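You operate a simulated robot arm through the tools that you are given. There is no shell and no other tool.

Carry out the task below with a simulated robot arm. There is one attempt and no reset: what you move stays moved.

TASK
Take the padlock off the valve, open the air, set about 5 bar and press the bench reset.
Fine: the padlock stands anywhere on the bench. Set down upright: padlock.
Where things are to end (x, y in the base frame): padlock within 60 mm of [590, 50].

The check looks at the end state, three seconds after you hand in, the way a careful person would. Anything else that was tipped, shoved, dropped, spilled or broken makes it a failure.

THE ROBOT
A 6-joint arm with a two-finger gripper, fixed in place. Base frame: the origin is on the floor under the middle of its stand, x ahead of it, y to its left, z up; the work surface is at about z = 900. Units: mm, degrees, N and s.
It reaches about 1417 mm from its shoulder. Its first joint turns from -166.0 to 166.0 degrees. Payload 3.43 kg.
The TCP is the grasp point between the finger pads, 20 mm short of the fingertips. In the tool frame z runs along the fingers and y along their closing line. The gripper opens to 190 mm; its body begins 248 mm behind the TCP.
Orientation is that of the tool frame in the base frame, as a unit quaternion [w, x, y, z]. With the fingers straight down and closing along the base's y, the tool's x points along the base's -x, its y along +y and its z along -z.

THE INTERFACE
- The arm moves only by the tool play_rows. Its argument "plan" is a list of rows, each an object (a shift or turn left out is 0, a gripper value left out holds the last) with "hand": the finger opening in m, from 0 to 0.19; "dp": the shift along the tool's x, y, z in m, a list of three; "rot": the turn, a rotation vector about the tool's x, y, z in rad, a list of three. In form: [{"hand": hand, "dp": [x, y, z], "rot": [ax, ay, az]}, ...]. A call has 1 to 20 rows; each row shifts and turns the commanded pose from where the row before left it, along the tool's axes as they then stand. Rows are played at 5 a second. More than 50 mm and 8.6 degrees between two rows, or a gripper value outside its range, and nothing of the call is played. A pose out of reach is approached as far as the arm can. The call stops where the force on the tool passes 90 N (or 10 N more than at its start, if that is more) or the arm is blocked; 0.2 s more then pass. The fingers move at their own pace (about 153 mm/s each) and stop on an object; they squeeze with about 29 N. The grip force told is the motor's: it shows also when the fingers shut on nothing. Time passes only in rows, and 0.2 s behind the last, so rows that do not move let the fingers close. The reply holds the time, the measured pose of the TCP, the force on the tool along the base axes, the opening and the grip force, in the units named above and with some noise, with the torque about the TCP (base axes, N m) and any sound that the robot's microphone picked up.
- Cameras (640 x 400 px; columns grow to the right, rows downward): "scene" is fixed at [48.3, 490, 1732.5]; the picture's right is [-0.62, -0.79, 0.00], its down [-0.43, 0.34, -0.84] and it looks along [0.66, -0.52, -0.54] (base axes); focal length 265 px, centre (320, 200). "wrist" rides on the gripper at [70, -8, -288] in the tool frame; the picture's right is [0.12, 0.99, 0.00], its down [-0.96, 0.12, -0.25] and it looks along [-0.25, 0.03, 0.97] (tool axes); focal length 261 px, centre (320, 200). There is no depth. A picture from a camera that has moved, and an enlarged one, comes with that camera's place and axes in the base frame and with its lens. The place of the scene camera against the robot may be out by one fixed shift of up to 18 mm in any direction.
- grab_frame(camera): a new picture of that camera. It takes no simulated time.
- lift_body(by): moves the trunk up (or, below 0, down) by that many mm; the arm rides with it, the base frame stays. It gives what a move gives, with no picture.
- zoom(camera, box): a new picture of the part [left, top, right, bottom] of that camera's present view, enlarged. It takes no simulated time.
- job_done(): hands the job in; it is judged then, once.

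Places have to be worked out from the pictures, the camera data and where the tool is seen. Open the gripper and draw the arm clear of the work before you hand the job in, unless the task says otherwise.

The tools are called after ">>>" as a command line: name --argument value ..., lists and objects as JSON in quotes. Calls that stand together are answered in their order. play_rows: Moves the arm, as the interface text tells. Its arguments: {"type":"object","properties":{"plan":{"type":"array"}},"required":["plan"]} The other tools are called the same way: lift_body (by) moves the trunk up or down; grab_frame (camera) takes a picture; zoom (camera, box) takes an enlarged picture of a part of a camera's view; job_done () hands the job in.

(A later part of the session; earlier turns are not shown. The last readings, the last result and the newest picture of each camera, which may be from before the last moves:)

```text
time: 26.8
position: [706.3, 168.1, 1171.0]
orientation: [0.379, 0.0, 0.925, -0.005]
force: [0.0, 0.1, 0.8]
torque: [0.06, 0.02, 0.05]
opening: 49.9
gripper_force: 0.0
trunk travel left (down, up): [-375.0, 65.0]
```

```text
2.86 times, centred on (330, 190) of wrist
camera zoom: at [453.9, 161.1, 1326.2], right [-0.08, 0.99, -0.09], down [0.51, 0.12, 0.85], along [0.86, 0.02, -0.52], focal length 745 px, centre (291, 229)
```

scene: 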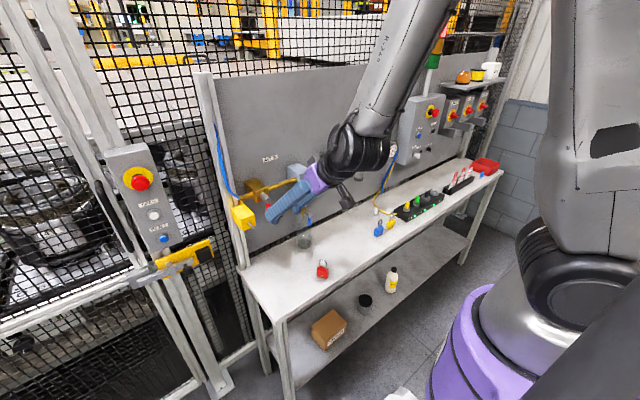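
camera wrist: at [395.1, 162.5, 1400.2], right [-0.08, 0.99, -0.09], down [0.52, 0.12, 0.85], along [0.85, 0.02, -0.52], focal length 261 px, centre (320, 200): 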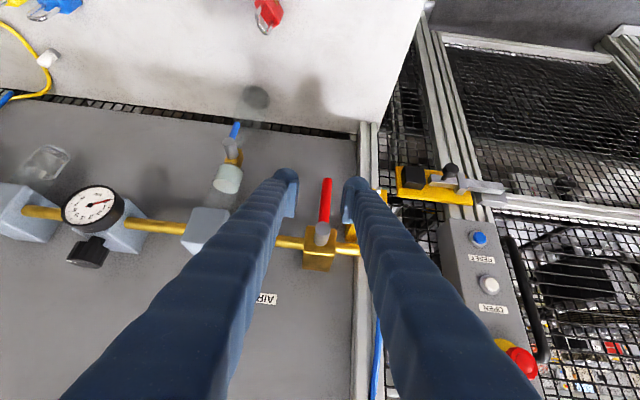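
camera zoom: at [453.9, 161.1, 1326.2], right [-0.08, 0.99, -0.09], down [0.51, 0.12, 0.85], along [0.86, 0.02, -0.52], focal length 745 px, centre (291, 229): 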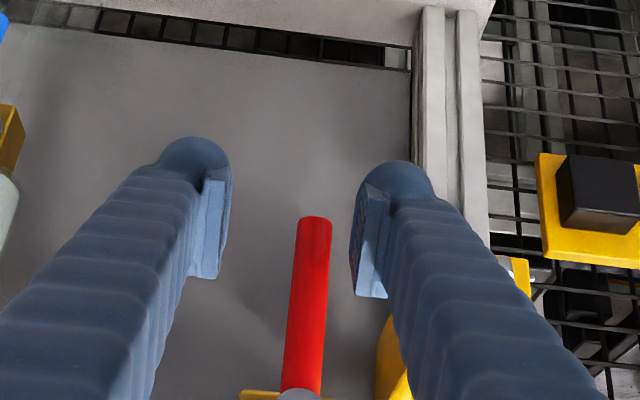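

Handle lies between the fingers with room on both sides. I advance 40 mm to engage its lower end.

>>> play_rows --plan '[{"dp": [0, 0, 0.02]}, {"dp": [0, 0, 0.02]}, {}]'

>>> zoom --camera "wrist" --box '[250, 120, 410, 260]'

>>> zoom --camera "scene" --box '[225, 165, 315, 240]'

```text
time: 27.6
position: [734.4, 167.8, 1143.9]
orientation: [0.378, -0.001, 0.926, -0.009]
force: [-0.1, 0.0, -0.3]
torque: [-0.03, 0.0, 0.03]
opening: 49.9
gripper_force: 0.1
trunk travel left (down, up): [-375.0, 65.0]
```

```text
2.86 times, centred on (330, 190) of wrist
camera zoom: at [483.2, 163.6, 1300.4], right [-0.08, 0.99, -0.1], down [0.51, 0.13, 0.85], along [0.85, 0.02, -0.52], focal length 745 px, centre (291, 229)
```

zoom: 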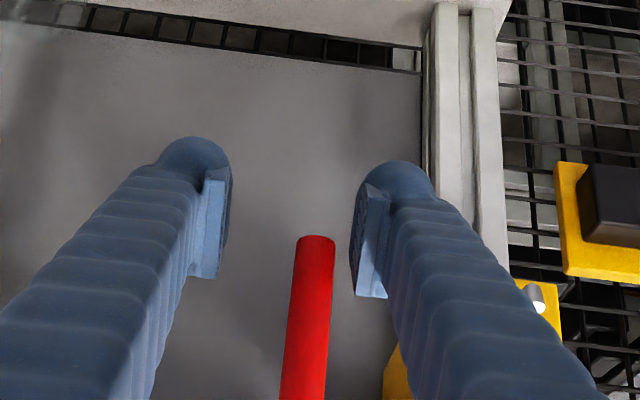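

```text
5.33 times, centred on (270, 202) of scene
camera zoom: at [48.3, 490.0, 1732.5], right [-0.62, -0.79, 0.0], down [-0.43, 0.34, -0.84], along [0.66, -0.52, -0.54], focal length 1412 px, centre (587, 187)
```

zoom: 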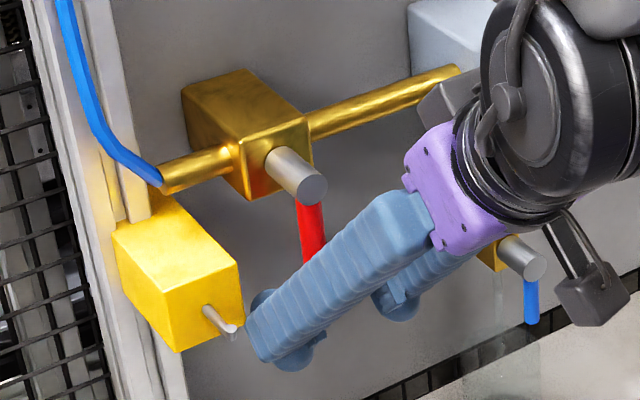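

Handle end at (742, 180, 1146) is engaged between the pads. I push gently toward −y in small steps and watch the force.

>>> play_rows --plan '[{"dp": [0, -0.006, 0]}, {"dp": [0, -0.004, 0]}, {"dp": [0, -0.004, 0]}, {"dp": [0, -0.004, 0]}, {}]'

>>> zoom --camera "wrist" --box '[250, 120, 410, 260]'

```text
time: 28.8
position: [736.2, 153.4, 1147.8]
orientation: [0.377, -0.001, 0.926, -0.01]
force: [-0.6, 1.1, -2.0]
torque: [-0.03, -0.03, 0.03]
opening: 51.0
gripper_force: 0.6
out of reach, approached as far as the arm can: row 3
trunk travel left (down, up): [-375.0, 65.0]
```

```text
2.86 times, centred on (330, 190) of wrist
camera zoom: at [485.1, 148.3, 1305.0], right [-0.08, 0.99, -0.1], down [0.52, 0.13, 0.85], along [0.85, 0.01, -0.52], focal length 745 px, centre (291, 229)
```

zoom: 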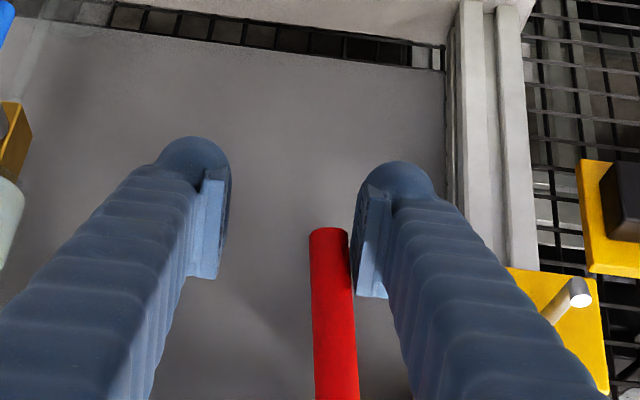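

The handle swings toward −y freely (it turned ~8° at about 1 N), but the arm is at its fold limit. I back the fingers off along their axis, then lower the trunk 200 mm and bring the arm back up so it is less folded.

>>> play_rows --plan '[{"dp": [0, 0.004, 0]}, {"dp": [0, 0, -0.02]}, {"dp": [0, 0, -0.03]}, {}]'

>>> grab_frame --camera "wrist"

```text
time: 29.8
position: [700.8, 156.4, 1180.9]
orientation: [0.38, -0.001, 0.925, -0.004]
force: [0.8, 0.7, -1.1]
torque: [-0.03, 0.03, -0.01]
opening: 49.8
gripper_force: 0.1
trunk travel left (down, up): [-375.0, 65.0]
```

```text
taken
camera wrist: at [449.0, 149.5, 1336.4], right [-0.08, 0.99, -0.09], down [0.51, 0.12, 0.85], along [0.86, 0.02, -0.52], focal length 261 px, centre (320, 200)
```

wrist: 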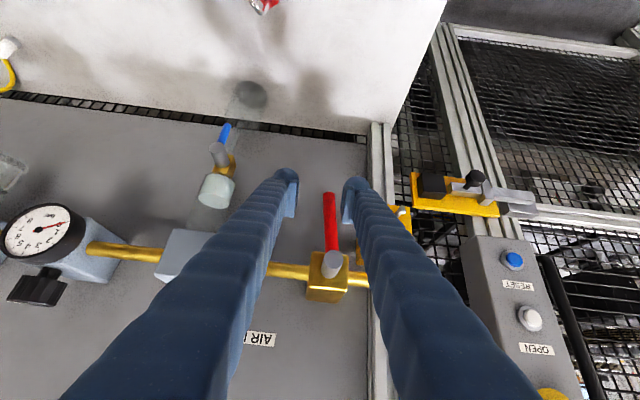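

The handle held its new angle. I lower the trunk 200 mm now, with the fingers clear at x≈701.

>>> lift_body --by -200

>>> play_rows --plan '[{"dp": [-0.0283, 0.001, -0.0283]}, {"dp": [-0.0283, 0.001, -0.0283]}, {"dp": [-0.0283, 0.001, -0.0283]}, {"dp": [-0.0283, 0.001, -0.0283]}, {"dp": [-0.0283, 0.001, -0.0283]}, {}]'

```text
time: 32.0
position: [700.2, 156.4, 981.0]
orientation: [0.38, -0.001, 0.925, -0.004]
force: [0.1, 0.6, 0.1]
torque: [-0.01, -0.01, -0.01]
opening: 50.1
gripper_force: 0.1
trunk travel left (down, up): [-175.0, 265.0]
```

```text
time: 33.4
position: [700.7, 164.1, 1181.4]
orientation: [0.379, 0.0, 0.926, -0.005]
force: [-0.1, -0.1, 0.6]
torque: [0.02, -0.02, 0.04]
opening: 50.0
gripper_force: 0.1
trunk travel left (down, up): [-175.0, 265.0]
```

Back at the same place with an unfolded arm and no reach complaint. I re-engage the handle end.

>>> play_rows --plan '[{"dp": [-0.0005, -0.001, 0.0244]}, {"dp": [-0.0005, -0.001, 0.0244]}, {}]'

>>> zoom --camera "wrist" --box '[250, 120, 410, 260]'

```text
time: 34.2
position: [735.5, 162.4, 1147.6]
orientation: [0.38, 0.0, 0.925, -0.005]
force: [0.9, 0.1, 1.2]
torque: [-0.02, 0.02, -0.02]
opening: 50.1
gripper_force: 0.1
trunk travel left (down, up): [-175.0, 265.0]
```

```text
2.86 times, centred on (330, 190) of wrist
camera zoom: at [483.3, 155.1, 1303.2], right [-0.08, 0.99, -0.09], down [0.51, 0.12, 0.85], along [0.86, 0.02, -0.52], focal length 745 px, centre (291, 229)
```

zoom: 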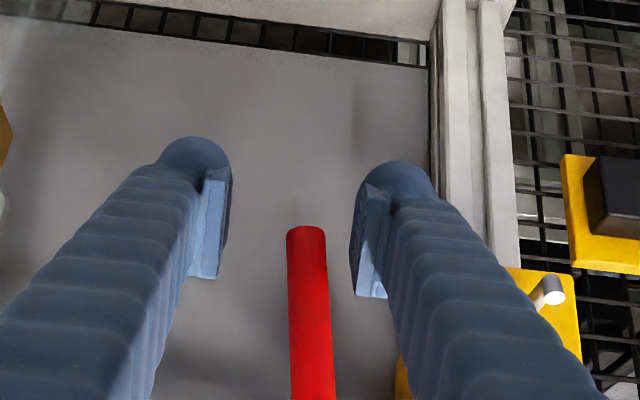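

Handle is between the pads again. I sweep it along its arc toward about 45°, moving right and gradually up.

>>> play_rows --plan '[{"dp": [0, -0.012, 0]}, {"dp": [-0.004, -0.008, -0.004]}, {"dp": [-0.002, -0.0094, -0.002]}, {"dp": [-0.002, -0.0094, -0.002]}, {"dp": [-0.0037, -0.0084, -0.0037]}, {"dp": [-0.0037, -0.0084, -0.0037]}, {}]'

>>> zoom --camera "wrist" --box '[230, 120, 430, 280]'

>>> zoom --camera "scene" --box '[225, 165, 315, 240]'

```text
time: 35.8
position: [738.0, 105.2, 1169.5]
orientation: [0.381, 0.0, 0.925, -0.005]
force: [-3.6, 2.3, -1.2]
torque: [-0.12, -0.08, 0.1]
opening: 51.0
gripper_force: 0.7
trunk travel left (down, up): [-175.0, 265.0]
```

```text
2.50 times, centred on (330, 200) of wrist
camera zoom: at [483.9, 98.3, 1325.5], right [-0.08, 0.99, -0.09], down [0.51, 0.12, 0.85], along [0.86, 0.02, -0.52], focal length 652 px, centre (295, 200)
```

zoom: 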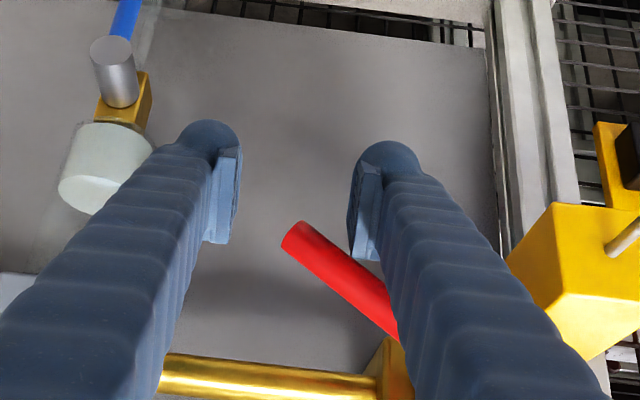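

```text
5.33 times, centred on (270, 202) of scene
camera zoom: at [48.3, 490.0, 1732.5], right [-0.62, -0.79, 0.0], down [-0.43, 0.34, -0.84], along [0.66, -0.52, -0.54], focal length 1412 px, centre (587, 187)
```

zoom: 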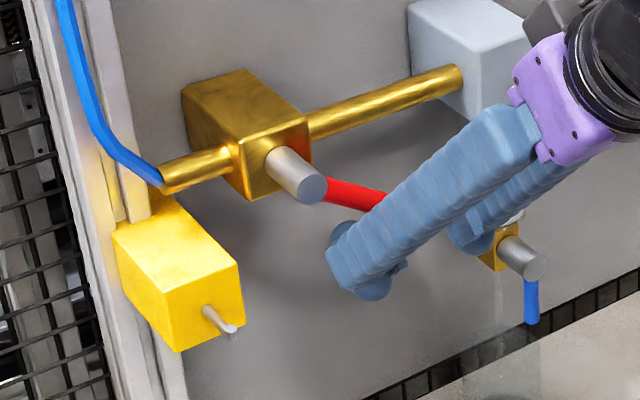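

The handle is at about 54° now. To finish without bringing the right finger near the filter block, I drop down, close the fingers, and then push the handle up from beneath.

>>> play_rows --plan '[{"dp": [0.0088, 0, 0.0088]}, {"dp": [0.0088, 0, 0.0088]}, {"hand": 0.0, "dp": [0, 0.005, 0]}, {"dp": [0, 0.005, 0]}, {}, {}]'

>>> zoom --camera "wrist" --box '[230, 120, 430, 280]'

>>> zoom --camera "scene" --box '[225, 165, 315, 240]'

```text
time: 37.2
position: [737.6, 114.3, 1145.6]
orientation: [0.379, -0.001, 0.925, -0.005]
force: [0.5, 0.9, 1.3]
torque: [0.02, 0.03, -0.01]
opening: 0.0
gripper_force: 28.7
trunk travel left (down, up): [-175.0, 265.0]
```

```text
2.50 times, centred on (330, 200) of wrist
camera zoom: at [484.3, 108.4, 1300.0], right [-0.08, 0.99, -0.09], down [0.51, 0.12, 0.85], along [0.86, 0.02, -0.52], focal length 652 px, centre (295, 200)
```

zoom: 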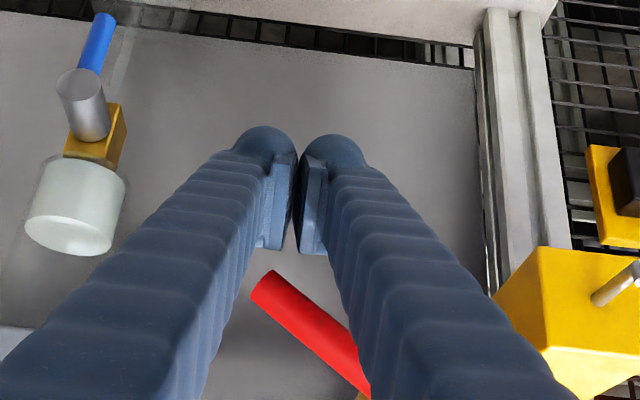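

```text
5.33 times, centred on (270, 202) of scene
camera zoom: at [48.3, 490.0, 1732.5], right [-0.62, -0.79, 0.0], down [-0.43, 0.34, -0.84], along [0.66, -0.52, -0.54], focal length 1412 px, centre (587, 187)
```

zoom: 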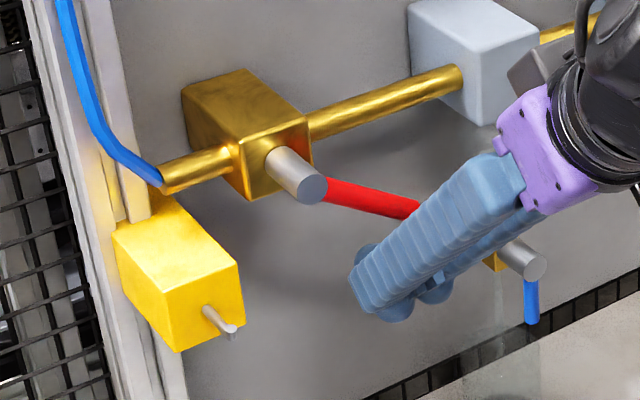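

Fingers are closed below the handle. I push it up in 10 mm steps to around z=1200.

>>> play_rows --plan '[{"dp": [-0.00707, 0, -0.00707]}, {"dp": [-0.00707, 0, -0.00707]}, {"dp": [-0.00707, 0, -0.00707]}, {"dp": [-0.00707, 0, -0.00707]}, {"dp": [-0.00707, 0, -0.00707]}, {"dp": [-0.00354, 0, -0.00354]}, {}]'

>>> zoom --camera "wrist" --box '[230, 140, 430, 300]'

>>> zoom --camera "scene" --box '[225, 165, 315, 240]'

```text
time: 38.8
position: [737.1, 115.9, 1200.8]
orientation: [0.38, -0.001, 0.925, -0.004]
force: [-2.2, 0.3, -1.0]
torque: [0.02, -0.07, -0.03]
opening: 0.0
gripper_force: 29.2
trunk travel left (down, up): [-175.0, 265.0]
```

```text
2.50 times, centred on (330, 220) of wrist
camera zoom: at [484.0, 108.9, 1356.0], right [-0.08, 0.99, -0.09], down [0.51, 0.12, 0.85], along [0.86, 0.02, -0.52], focal length 652 px, centre (295, 150)
```

zoom: 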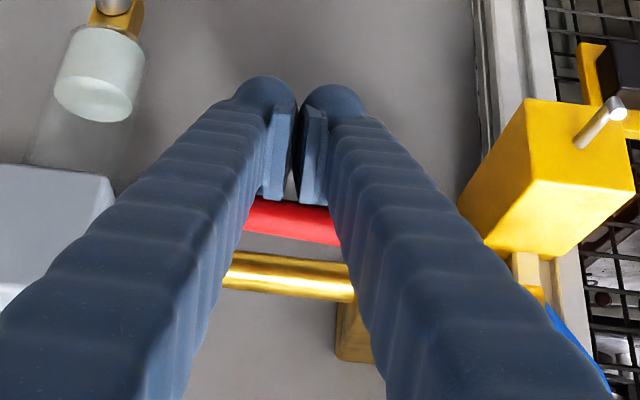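

```text
5.33 times, centred on (270, 202) of scene
camera zoom: at [48.3, 490.0, 1732.5], right [-0.62, -0.79, 0.0], down [-0.43, 0.34, -0.84], along [0.66, -0.52, -0.54], focal length 1412 px, centre (587, 187)
```

zoom: 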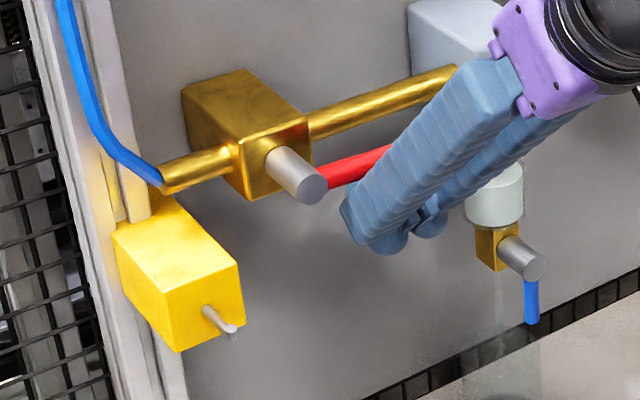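

The handle is almost parallel to the pipe now. I push a bit more in small steps to reach its end stop, watching the force.

>>> play_rows --plan '[{"dp": [-0.00354, 0, -0.00354]}, {"dp": [-0.00212, 0, -0.00212]}, {"dp": [-0.00212, 0, -0.00212]}, {}]'

>>> zoom --camera "wrist" --box '[230, 140, 430, 300]'

>>> zoom --camera "scene" --box '[225, 165, 315, 240]'

```text
time: 39.8
position: [734.4, 115.9, 1206.0]
orientation: [0.378, 0.001, 0.926, -0.007]
force: [-18.2, 0.4, -34.5]
torque: [-0.29, -0.54, -0.21]
opening: 6.0
gripper_force: 34.3
trunk travel left (down, up): [-175.0, 265.0]
```

```text
2.50 times, centred on (330, 220) of wrist
camera zoom: at [483.8, 108.9, 1364.0], right [-0.08, 0.99, -0.09], down [0.52, 0.12, 0.85], along [0.85, 0.02, -0.52], focal length 652 px, centre (295, 150)
```

zoom: 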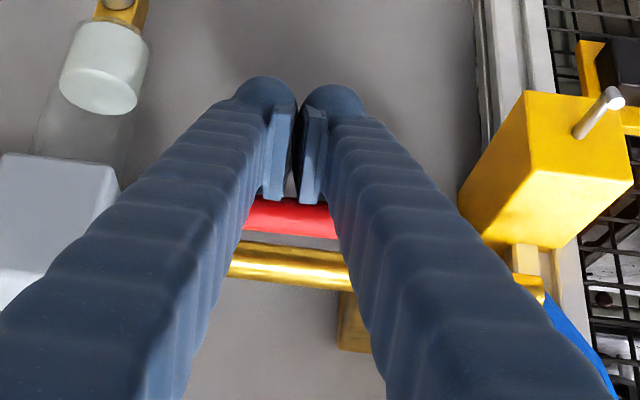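

```text
5.33 times, centred on (270, 202) of scene
camera zoom: at [48.3, 490.0, 1732.5], right [-0.62, -0.79, 0.0], down [-0.43, 0.34, -0.84], along [0.66, -0.52, -0.54], focal length 1412 px, centre (587, 187)
```

zoom: 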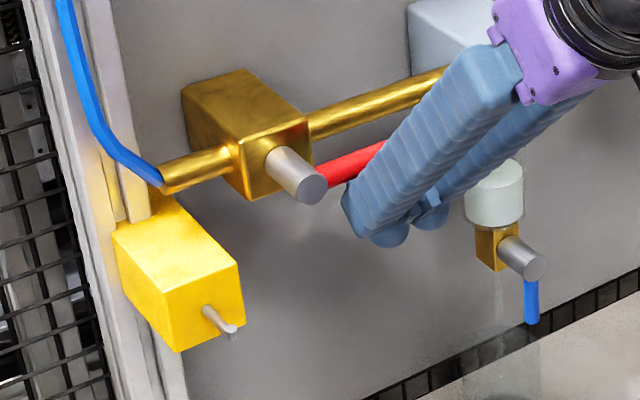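

Force jumped to ~39 N: the end stop is reached with the handle parallel to the pipe. I back off downward and away, then look at the gauges.

>>> play_rows --plan '[{"dp": [0.0071, 0, 0.0071]}, {"dp": [0.0106, 0, 0.0106]}, {"dp": [0.02, 0, -0.02]}, {"dp": [0.02, 0, -0.02]}, {}]'

>>> grab_frame --camera "wrist"

>>> zoom --camera "scene" --box '[225, 130, 405, 240]'

```text
time: 41.0
position: [680.7, 114.3, 1185.3]
orientation: [0.379, 0.0, 0.926, -0.005]
force: [1.3, 0.0, -0.1]
torque: [0.03, 0.02, 0.01]
opening: 0.0
gripper_force: 34.5
trunk travel left (down, up): [-175.0, 265.0]
```

```text
taken
camera wrist: at [428.4, 108.1, 1341.5], right [-0.08, 0.99, -0.09], down [0.51, 0.12, 0.85], along [0.86, 0.02, -0.52], focal length 261 px, centre (320, 200)
```

wrist: 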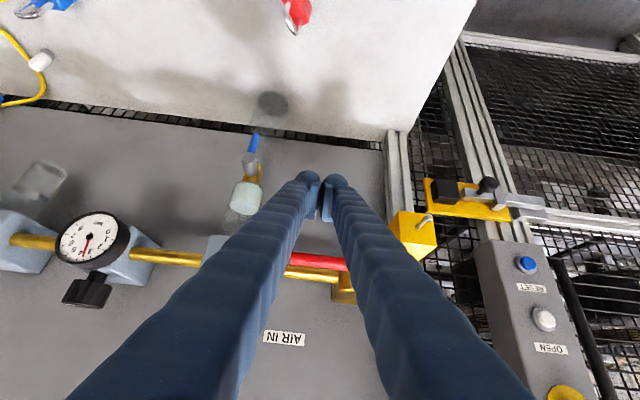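

```text
3.56 times, centred on (315, 185) of scene
camera zoom: at [48.3, 490.0, 1732.5], right [-0.62, -0.79, 0.0], down [-0.43, 0.34, -0.84], along [0.66, -0.52, -0.54], focal length 941 px, centre (338, 253)
```

zoom: 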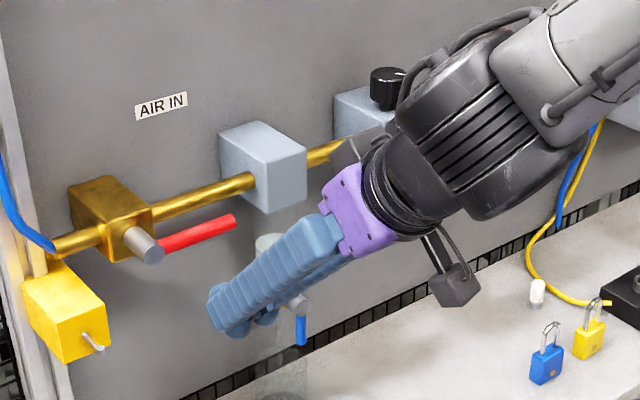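

The valve is open, and gauge 1 has moved. I zoom in to read it.

>>> zoom --camera "wrist" --box '[45, 200, 145, 310]'

>>> zoom --camera "wrist" --box '[0, 140, 100, 290]'

```text
3.64 times, centred on (95, 255) of wrist
camera zoom: at [428.4, 108.1, 1341.5], right [-0.08, 0.99, -0.09], down [0.51, 0.12, 0.85], along [0.86, 0.02, -0.52], focal length 948 px, centre (1138, 0)
```

zoom: 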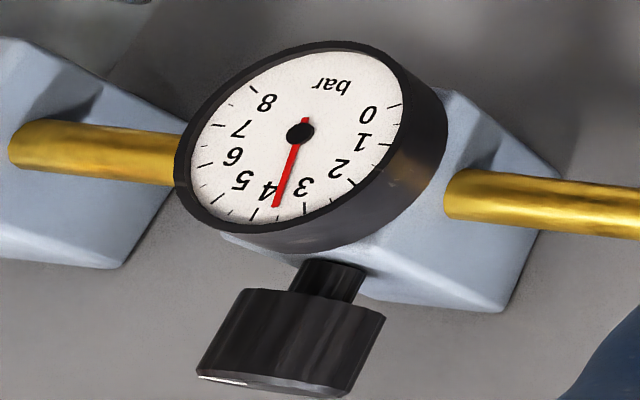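

```text
2.67 times, centred on (50, 215) of wrist
camera zoom: at [428.4, 108.1, 1341.5], right [-0.08, 0.99, -0.09], down [0.51, 0.12, 0.85], along [0.86, 0.02, -0.52], focal length 695 px, centre (1040, 160)
```

zoom: 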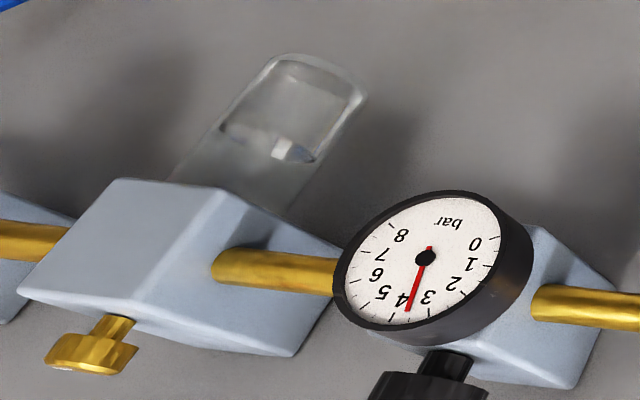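

Gauge 1 reads roughly 3.5 bar with the valve open. I retreat up and back and swing the gripper to point straight down, so I can also see gauge 2.

>>> play_rows --plan '[{"dp": [-0.0191, 0, -0.0418]}, {"dp": [-0.0191, 0, -0.0418]}, {"dp": [-0.0191, 0, -0.0418]}, {"dp": [-0.0191, 0, -0.0418]}, {"dp": [-0.0191, 0, -0.0418]}, {"rot": [0, 0.131, 0]}, {"rot": [0, 0.131, 0]}, {"rot": [0, 0.131, 0]}, {"rot": [0, 0.131, 0]}, {"rot": [0, 0.131, 0]}, {"rot": [0, 0.1304, 0]}, {}]'

>>> grab_frame --camera "scene"

>>> grab_frame --camera "wrist"

```text
time: 43.6
position: [600.5, 117.5, 1402.5]
orientation: [-0.003, 0.001, 1.0, -0.004]
force: [-0.3, -0.2, -0.3]
torque: [0.01, -0.07, 0.02]
opening: 0.0
gripper_force: 34.1
trunk travel left (down, up): [-175.0, 265.0]
```

```text
taken
```

scene: 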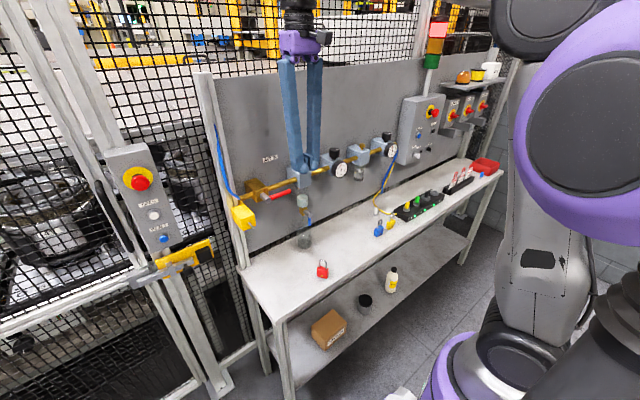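

```text
taken
camera wrist: at [531.5, 111.5, 1691.0], right [-0.12, 0.99, -0.01], down [0.96, 0.12, 0.24], along [0.24, 0.02, -0.97], focal length 261 px, centre (320, 200)
```

wrist: 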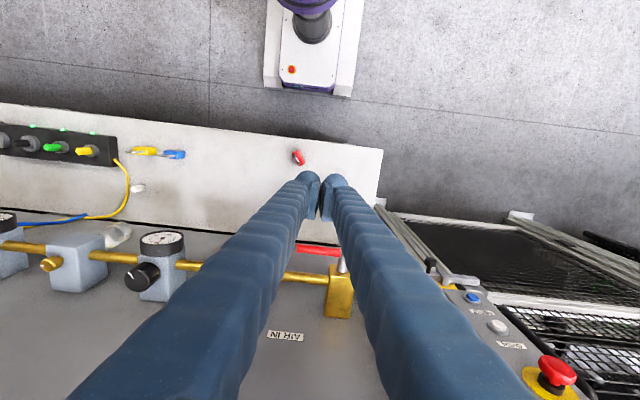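

The scene camera now sees both gauges; I zoom in on each.

>>> zoom --camera "scene" --box '[315, 140, 355, 185]'

>>> zoom --camera "scene" --box '[365, 125, 405, 165]'

>>> zoom --camera "scene" --box '[395, 40, 505, 170]'

>>> zoom --camera "wrist" --box '[100, 210, 220, 310]'

>>> zoom --camera "scene" --box '[225, 165, 325, 285]'

```text
8.89 times, centred on (335, 162) of scene
camera zoom: at [48.3, 490.0, 1732.5], right [-0.62, -0.79, 0.0], down [-0.43, 0.34, -0.84], along [0.66, -0.52, -0.54], focal length 2354 px, centre (187, 533)
```

zoom: 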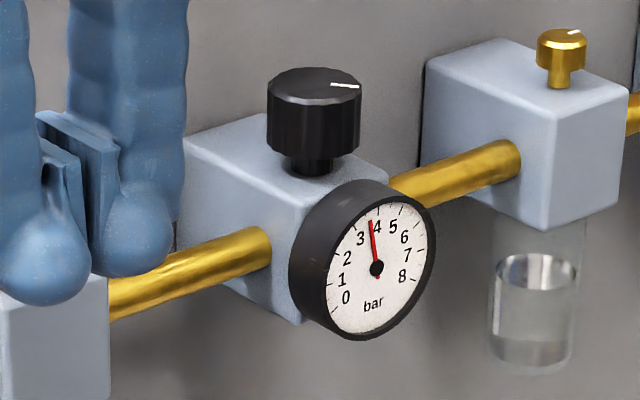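

```text
10.00 times, centred on (385, 145) of scene
camera zoom: at [48.3, 490.0, 1732.5], right [-0.62, -0.79, 0.0], down [-0.43, 0.34, -0.84], along [0.66, -0.52, -0.54], focal length 2648 px, centre (-330, 750)
```

zoom: 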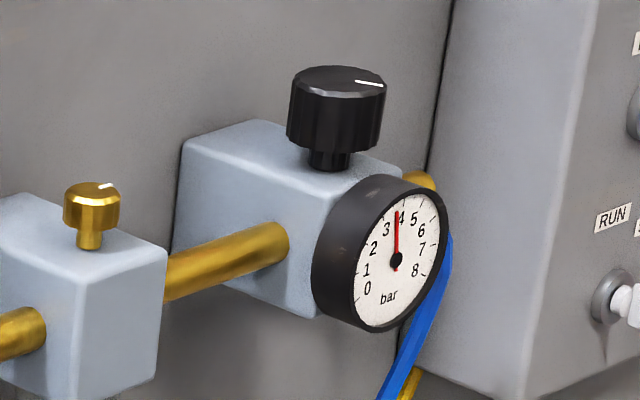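

```text
3.08 times, centred on (450, 105) of scene
camera zoom: at [48.3, 490.0, 1732.5], right [-0.62, -0.79, 0.0], down [-0.43, 0.34, -0.84], along [0.66, -0.52, -0.54], focal length 815 px, centre (-80, 492)
```

zoom: 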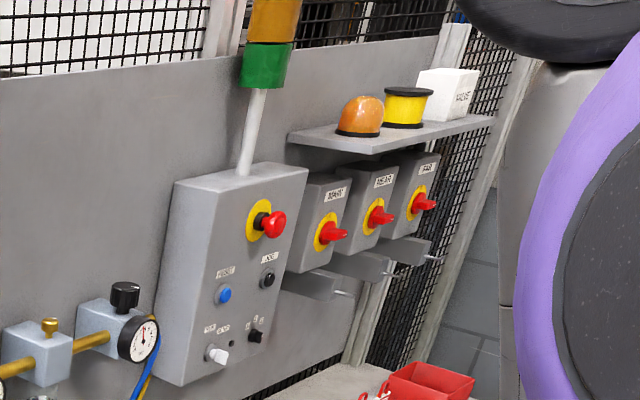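

```text
4.00 times, centred on (160, 260) of wrist
camera zoom: at [531.5, 111.5, 1691.0], right [-0.12, 0.99, -0.01], down [0.96, 0.12, 0.24], along [0.24, 0.02, -0.97], focal length 1043 px, centre (960, -40)
```

zoom: 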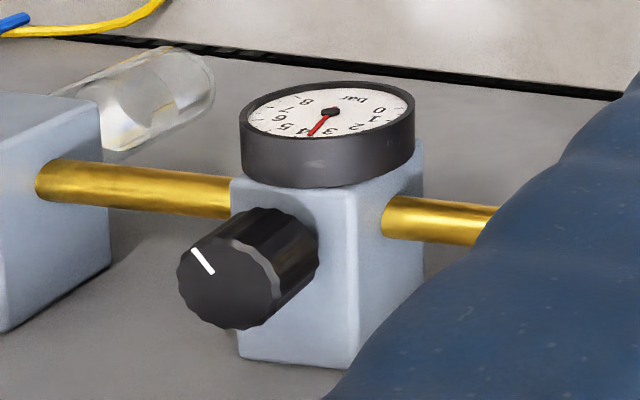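

```text
3.33 times, centred on (275, 225) of scene
camera zoom: at [48.3, 490.0, 1732.5], right [-0.62, -0.79, 0.0], down [-0.43, 0.34, -0.84], along [0.66, -0.52, -0.54], focal length 883 px, centre (470, 117)
```

zoom: 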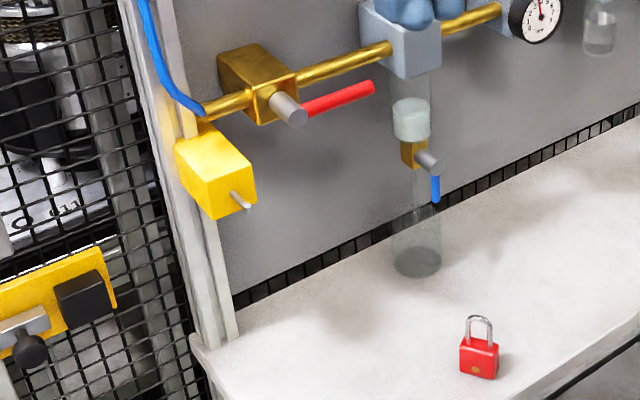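

Both gauges read about 3.5 bar. Knob 1's top centre works out at about (788, −160, 1320), ~42 mm in diameter. I move above it with the gripper pointing down and a 60 mm opening.

>>> play_rows --plan '[{"hand": 0.06, "dp": [-0.02344, -0.03469, 0]}, {"dp": [-0.02344, -0.03469, 0]}, {"dp": [-0.02344, -0.03469, 0]}, {"dp": [-0.02344, -0.03469, 0]}, {"dp": [-0.02344, -0.03469, 0]}, {"dp": [-0.02344, -0.03469, 0]}, {"dp": [-0.02344, -0.03469, 0]}, {"dp": [-0.02344, -0.03469, 0]}, {}]'

>>> grab_frame --camera "wrist"

>>> grab_frame --camera "scene"

```text
time: 45.6
position: [787.1, -160.9, 1404.5]
orientation: [-0.004, 0.001, 1.0, -0.005]
force: [-0.6, 0.1, 0.3]
torque: [0.11, -0.12, -0.03]
opening: 60.2
gripper_force: 0.0
trunk travel left (down, up): [-175.0, 265.0]
```

```text
taken
camera wrist: at [716.8, -167.8, 1693.0], right [-0.12, 0.99, -0.01], down [0.96, 0.12, 0.24], along [0.24, 0.02, -0.97], focal length 261 px, centre (320, 200)
```

wrist: 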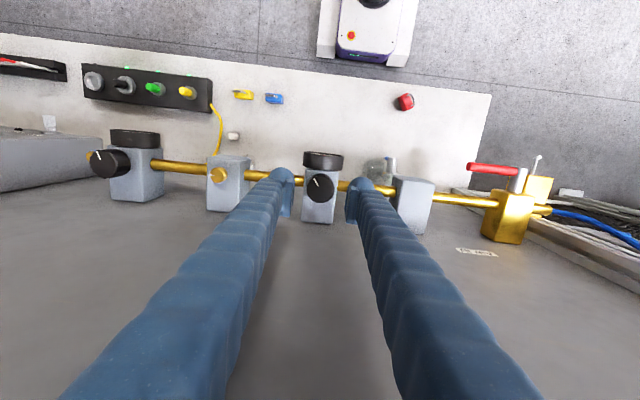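

```text
taken
```

scene: 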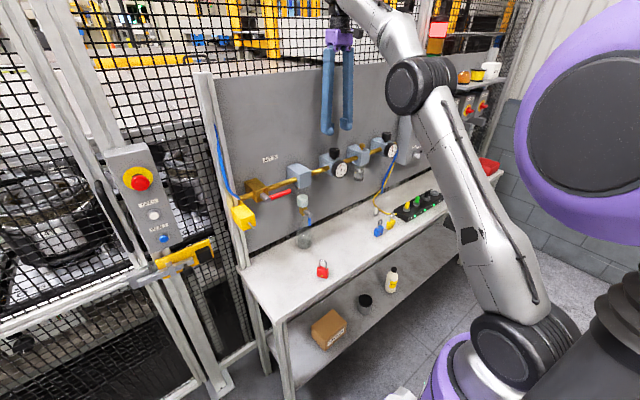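

I zoom on knob 1 from directly above to check alignment.

>>> zoom --camera "wrist" --box '[250, 130, 400, 240]'

>>> zoom --camera "wrist" --box '[70, 100, 260, 230]'

>>> zoom --camera "scene" --box '[280, 30, 420, 190]'

```text
3.64 times, centred on (325, 185) of wrist
camera zoom: at [716.8, -167.8, 1693.0], right [-0.12, 0.99, -0.01], down [0.96, 0.12, 0.24], along [0.24, 0.02, -0.97], focal length 948 px, centre (302, 254)
```

zoom: 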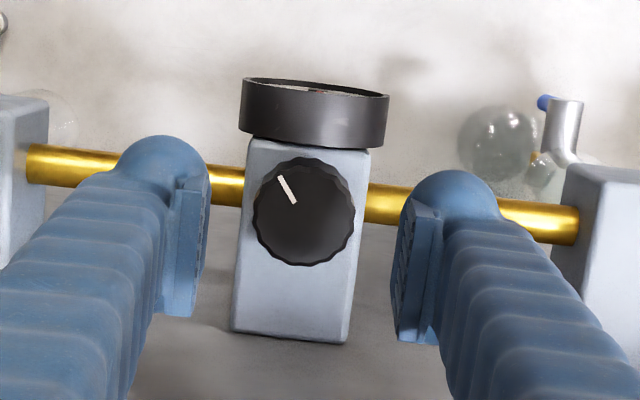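

```text
3.08 times, centred on (165, 165) of wrist
camera zoom: at [716.8, -167.8, 1693.0], right [-0.12, 0.99, -0.01], down [0.96, 0.12, 0.24], along [0.24, 0.02, -0.97], focal length 802 px, centre (797, 308)
```

zoom: 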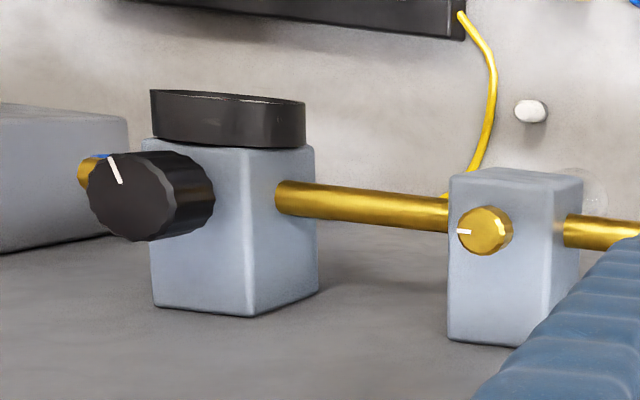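

```text
2.50 times, centred on (350, 110) of scene
camera zoom: at [48.3, 490.0, 1732.5], right [-0.62, -0.79, 0.0], down [-0.43, 0.34, -0.84], along [0.66, -0.52, -0.54], focal length 662 px, centre (245, 425)
```

zoom: 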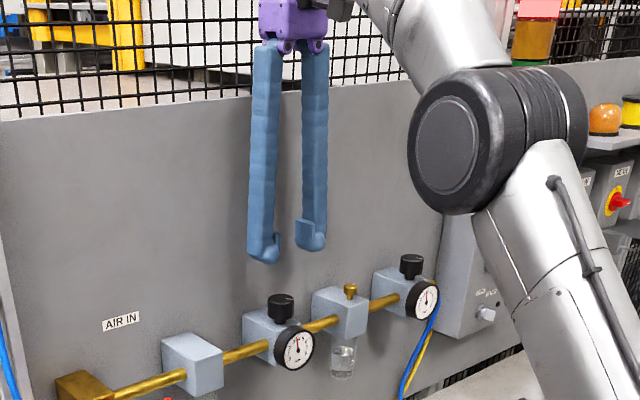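

Refined knob 1: axis at about (795, −161), top z≈1311, diameter ~39 mm. I shift 8 mm forward, pre-rotate −35° to leave room for a clockwise turn, and descend part-way.

>>> play_rows --plan '[{"dp": [-0.008, 0.001, 0]}, {"rot": [0, 0, -0.1222]}, {"rot": [0, 0, -0.1222]}, {"rot": [0, 0, -0.1222]}, {"rot": [0, 0, -0.1222]}, {"rot": [0, 0, -0.1222]}, {"dp": [0, 0, 0.03]}, {"dp": [0, 0, 0.03]}, {}]'

>>> zoom --camera "wrist" --box '[230, 100, 410, 260]'

>>> zoom --camera "scene" --box '[290, 60, 400, 190]'

```text
time: 47.6
position: [795.8, -160.5, 1342.8]
orientation: [-0.005, -0.299, 0.954, -0.004]
force: [-0.6, -0.3, 0.0]
torque: [0.02, -0.02, 0.0]
opening: 60.2
gripper_force: 0.1
trunk travel left (down, up): [-175.0, 265.0]
```

```text
2.50 times, centred on (320, 180) of wrist
camera zoom: at [744.8, -205.8, 1631.4], right [-0.67, 0.75, 0.0], down [0.73, 0.65, 0.24], along [0.18, 0.16, -0.97], focal length 652 px, centre (320, 250)
```

zoom: 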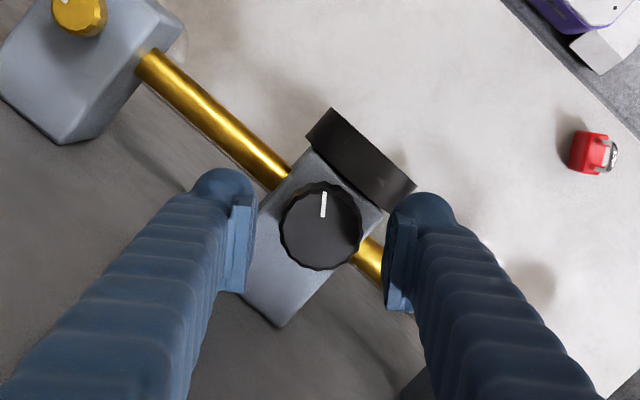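

```text
3.08 times, centred on (345, 125) of scene
camera zoom: at [48.3, 490.0, 1732.5], right [-0.62, -0.79, 0.0], down [-0.43, 0.34, -0.84], along [0.66, -0.52, -0.54], focal length 815 px, centre (243, 431)
```

zoom: 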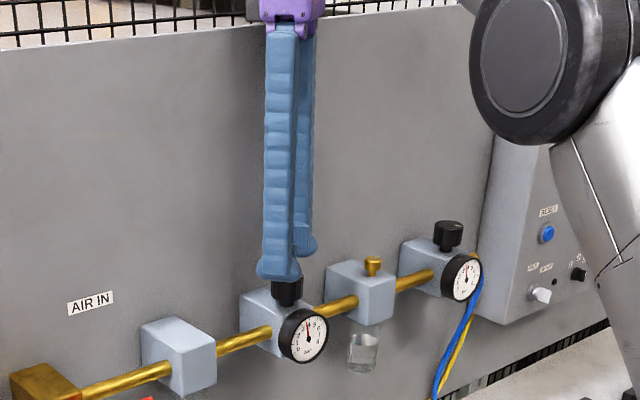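

The knob is centred on the tool axis. I descend 38 mm and close on it.

>>> play_rows --plan '[{"dp": [0, 0, 0.02]}, {"dp": [0, 0, 0.018]}, {}, {"hand": 0.02}, {}, {}]'

>>> zoom --camera "wrist" --box '[230, 100, 410, 260]'

>>> zoom --camera "scene" --box '[310, 120, 410, 190]'

```text
time: 49.0
position: [794.8, -161.1, 1305.1]
orientation: [-0.006, -0.299, 0.954, -0.004]
force: [-4.0, 1.5, -4.8]
torque: [0.06, 0.01, 0.01]
opening: 40.9
gripper_force: 44.9
trunk travel left (down, up): [-175.0, 265.0]
```

```text
2.50 times, centred on (320, 180) of wrist
camera zoom: at [744.4, -205.8, 1593.1], right [-0.67, 0.75, 0.0], down [0.73, 0.65, 0.24], along [0.18, 0.16, -0.97], focal length 652 px, centre (320, 250)
```

zoom: 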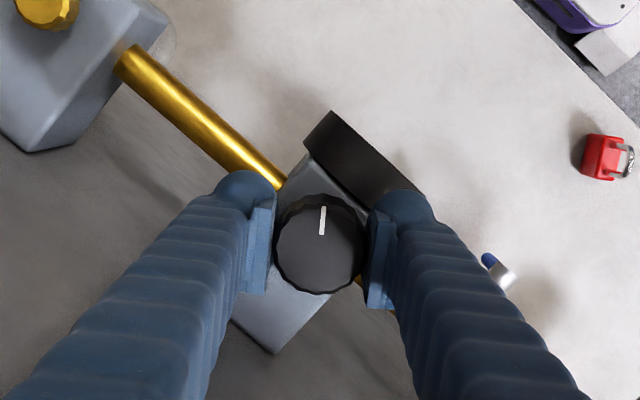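

```text
5.71 times, centred on (360, 155) of scene
camera zoom: at [48.3, 490.0, 1732.5], right [-0.62, -0.79, 0.0], down [-0.43, 0.34, -0.84], along [0.66, -0.52, -0.54], focal length 1513 px, centre (91, 457)
```

zoom: 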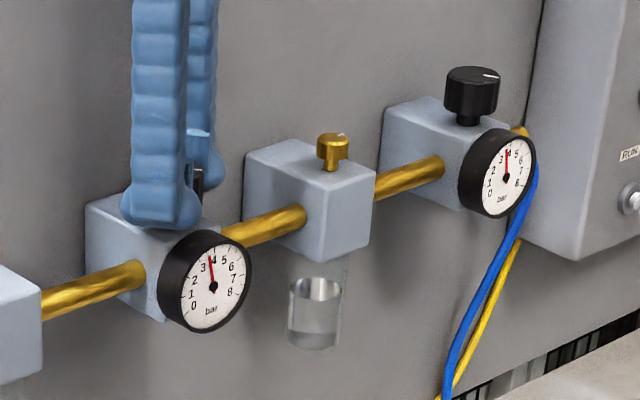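

Knob 1 is gripped at 41 mm. I turn it clockwise 24° and read the gauges.

>>> play_rows --plan '[{"rot": [0, 0, 0.1396]}, {"rot": [0, 0, 0.1396]}, {"rot": [0, 0, 0.1396]}, {}, {}]'

>>> zoom --camera "scene" --box '[320, 145, 365, 185]'

>>> zoom --camera "scene" --box '[365, 125, 405, 165]'

>>> zoom --camera "wrist" --box '[230, 100, 410, 260]'

```text
time: 50.2
position: [795.2, -159.2, 1304.7]
orientation: [-0.006, -0.093, 0.996, -0.004]
force: [-10.8, 2.9, -12.4]
torque: [-0.01, 0.16, 0.02]
opening: 40.7
gripper_force: 44.9
trunk travel left (down, up): [-175.0, 265.0]
```

```text
10.00 times, centred on (342, 165) of scene
camera zoom: at [48.3, 490.0, 1732.5], right [-0.62, -0.79, 0.0], down [-0.43, 0.34, -0.84], along [0.66, -0.52, -0.54], focal length 2648 px, centre (95, 550)
```

zoom: 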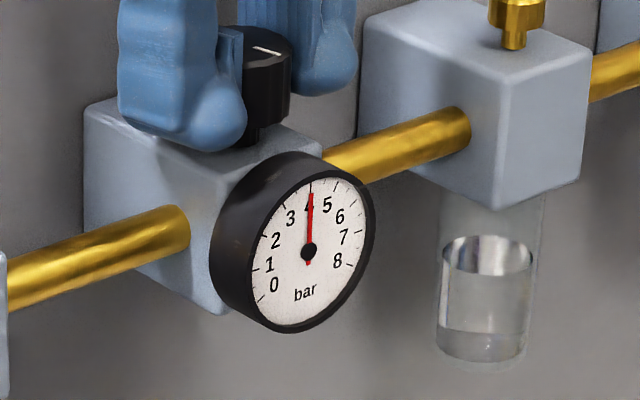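

```text
10.00 times, centred on (385, 145) of scene
camera zoom: at [48.3, 490.0, 1732.5], right [-0.62, -0.79, 0.0], down [-0.43, 0.34, -0.84], along [0.66, -0.52, -0.54], focal length 2648 px, centre (-330, 750)
```

zoom: 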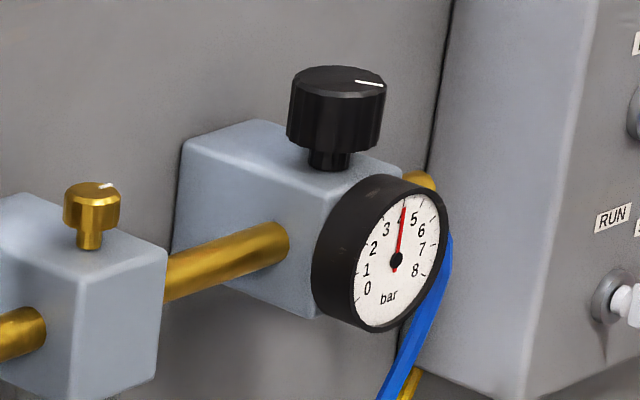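

```text
2.50 times, centred on (320, 180) of wrist
camera zoom: at [729.7, -179.8, 1593.0], right [-0.3, 0.95, -0.01], down [0.93, 0.3, 0.24], along [0.23, 0.07, -0.97], focal length 652 px, centre (320, 250)
```

zoom: 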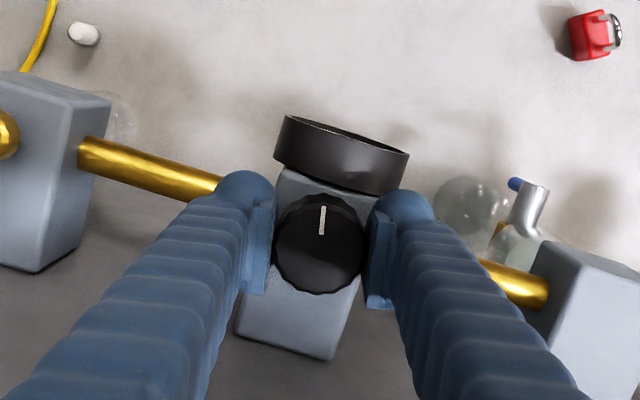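

24° clockwise raised both gauges from ~3.5 to ~4.0 bar, so about 0.021 bar per degree. I turn another 40° and read again.

>>> play_rows --plan '[{"rot": [0, 0, 0.1396]}, {"rot": [0, 0, 0.1396]}, {"rot": [0, 0, 0.1396]}, {"rot": [0, 0, 0.1396]}, {"rot": [0, 0, 0.1396]}, {}, {}]'

>>> zoom --camera "scene" --box '[320, 145, 365, 185]'

>>> zoom --camera "scene" --box '[365, 125, 405, 165]'

```text
time: 51.8
position: [794.8, -160.1, 1304.7]
orientation: [-0.002, 0.251, 0.968, -0.006]
force: [-10.7, 5.8, -13.1]
torque: [0.07, 0.04, 0.02]
opening: 40.6
gripper_force: 44.8
trunk travel left (down, up): [-175.0, 265.0]
```

```text
10.00 times, centred on (342, 165) of scene
camera zoom: at [48.3, 490.0, 1732.5], right [-0.62, -0.79, 0.0], down [-0.43, 0.34, -0.84], along [0.66, -0.52, -0.54], focal length 2648 px, centre (95, 550)
```

zoom: 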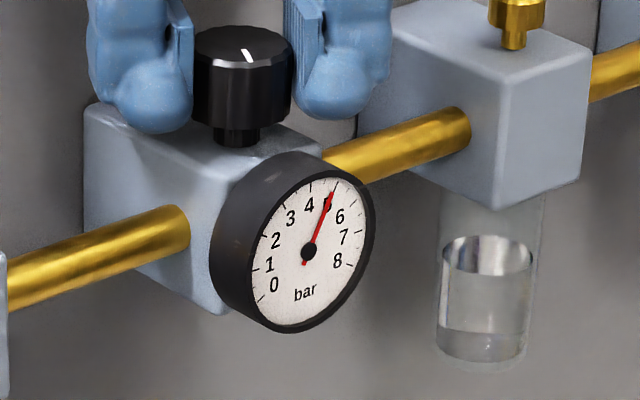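

```text
10.00 times, centred on (385, 145) of scene
camera zoom: at [48.3, 490.0, 1732.5], right [-0.62, -0.79, 0.0], down [-0.43, 0.34, -0.84], along [0.66, -0.52, -0.54], focal length 2648 px, centre (-330, 750)
```

zoom: 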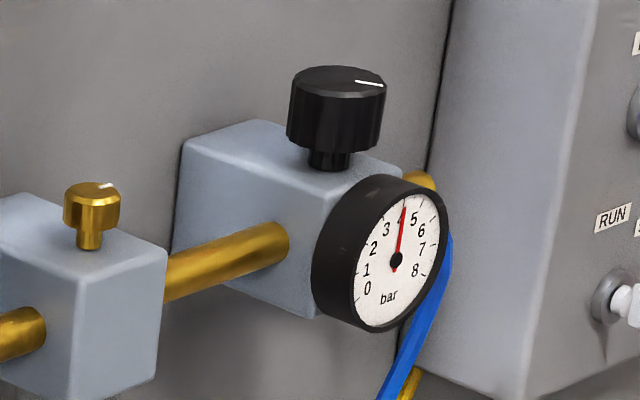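

Gauge 1 is at about 4.93, while gauge 2 has stopped at about 4.0 — the second regulator limits the outlet there. I add 5° more on knob 1 and then will bring the second one up too, so the delivered air is also about 5 bar.

>>> play_rows --plan '[{"rot": [0, 0, 0.08]}, {}, {}]'

>>> zoom --camera "scene" --box '[328, 155, 356, 182]'

>>> zoom --camera "scene" --box '[375, 135, 400, 160]'

```text
time: 52.6
position: [795.8, -160.4, 1303.7]
orientation: [-0.003, 0.29, 0.957, -0.006]
force: [-10.4, 5.6, -12.7]
torque: [0.09, 0.1, 0.02]
opening: 40.6
gripper_force: 45.0
trunk travel left (down, up): [-175.0, 265.0]
```

```text
14.81 times, centred on (342, 168) of scene
camera zoom: at [48.3, 490.0, 1732.5], right [-0.62, -0.79, 0.0], down [-0.43, 0.34, -0.84], along [0.66, -0.52, -0.54], focal length 3923 px, centre (-6, 667)
```

zoom: 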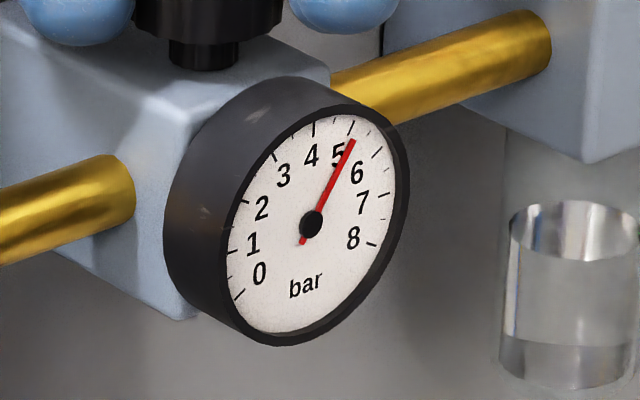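

```text
16.00 times, centred on (388, 148) of scene
camera zoom: at [48.3, 490.0, 1732.5], right [-0.62, -0.79, 0.0], down [-0.43, 0.34, -0.84], along [0.66, -0.52, -0.54], focal length 4236 px, centre (-760, 1040)
```

zoom: 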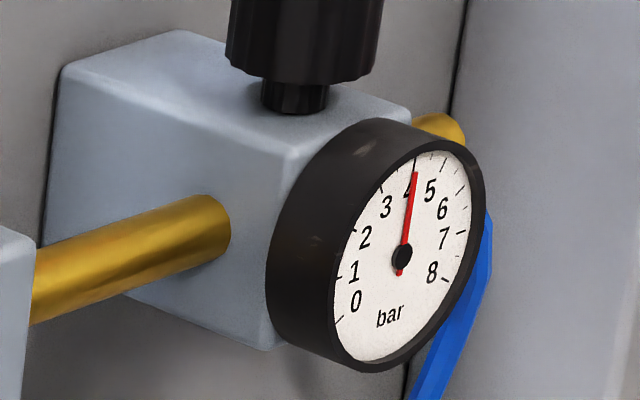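

Gauge 1 needle is right on 5. I release knob 1, rise, and carry the gripper over to knob 2 near (796, −485).

>>> play_rows --plan '[{"hand": 0.06}, {}, {"dp": [0, 0, -0.02]}, {"dp": [0, 0, -0.04]}, {"dp": [0, 0, -0.04]}, {"rot": [0, 0, -0.1176]}, {"rot": [0, 0, -0.1176]}, {"rot": [0, 0, -0.1176]}, {"rot": [0, 0, -0.1176]}, {"rot": [0, 0, -0.1176]}, {}]'

>>> zoom --camera "scene" --box '[320, 125, 405, 185]'

```text
time: 55.0
position: [796.7, -160.4, 1402.7]
orientation: [-0.001, 0.001, 1.0, -0.005]
force: [-0.3, 0.1, -0.4]
torque: [0.05, -0.01, -0.04]
opening: 59.8
gripper_force: 0.1
trunk travel left (down, up): [-175.0, 265.0]
```

```text
6.67 times, centred on (362, 155) of scene
camera zoom: at [48.3, 490.0, 1732.5], right [-0.62, -0.79, 0.0], down [-0.43, 0.34, -0.84], along [0.66, -0.52, -0.54], focal length 1765 px, centre (37, 500)
```

zoom: 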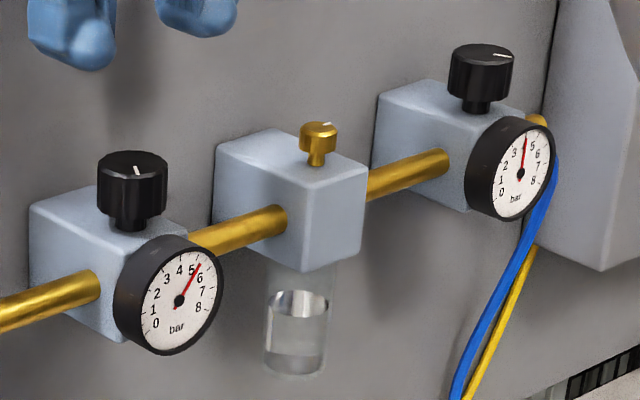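

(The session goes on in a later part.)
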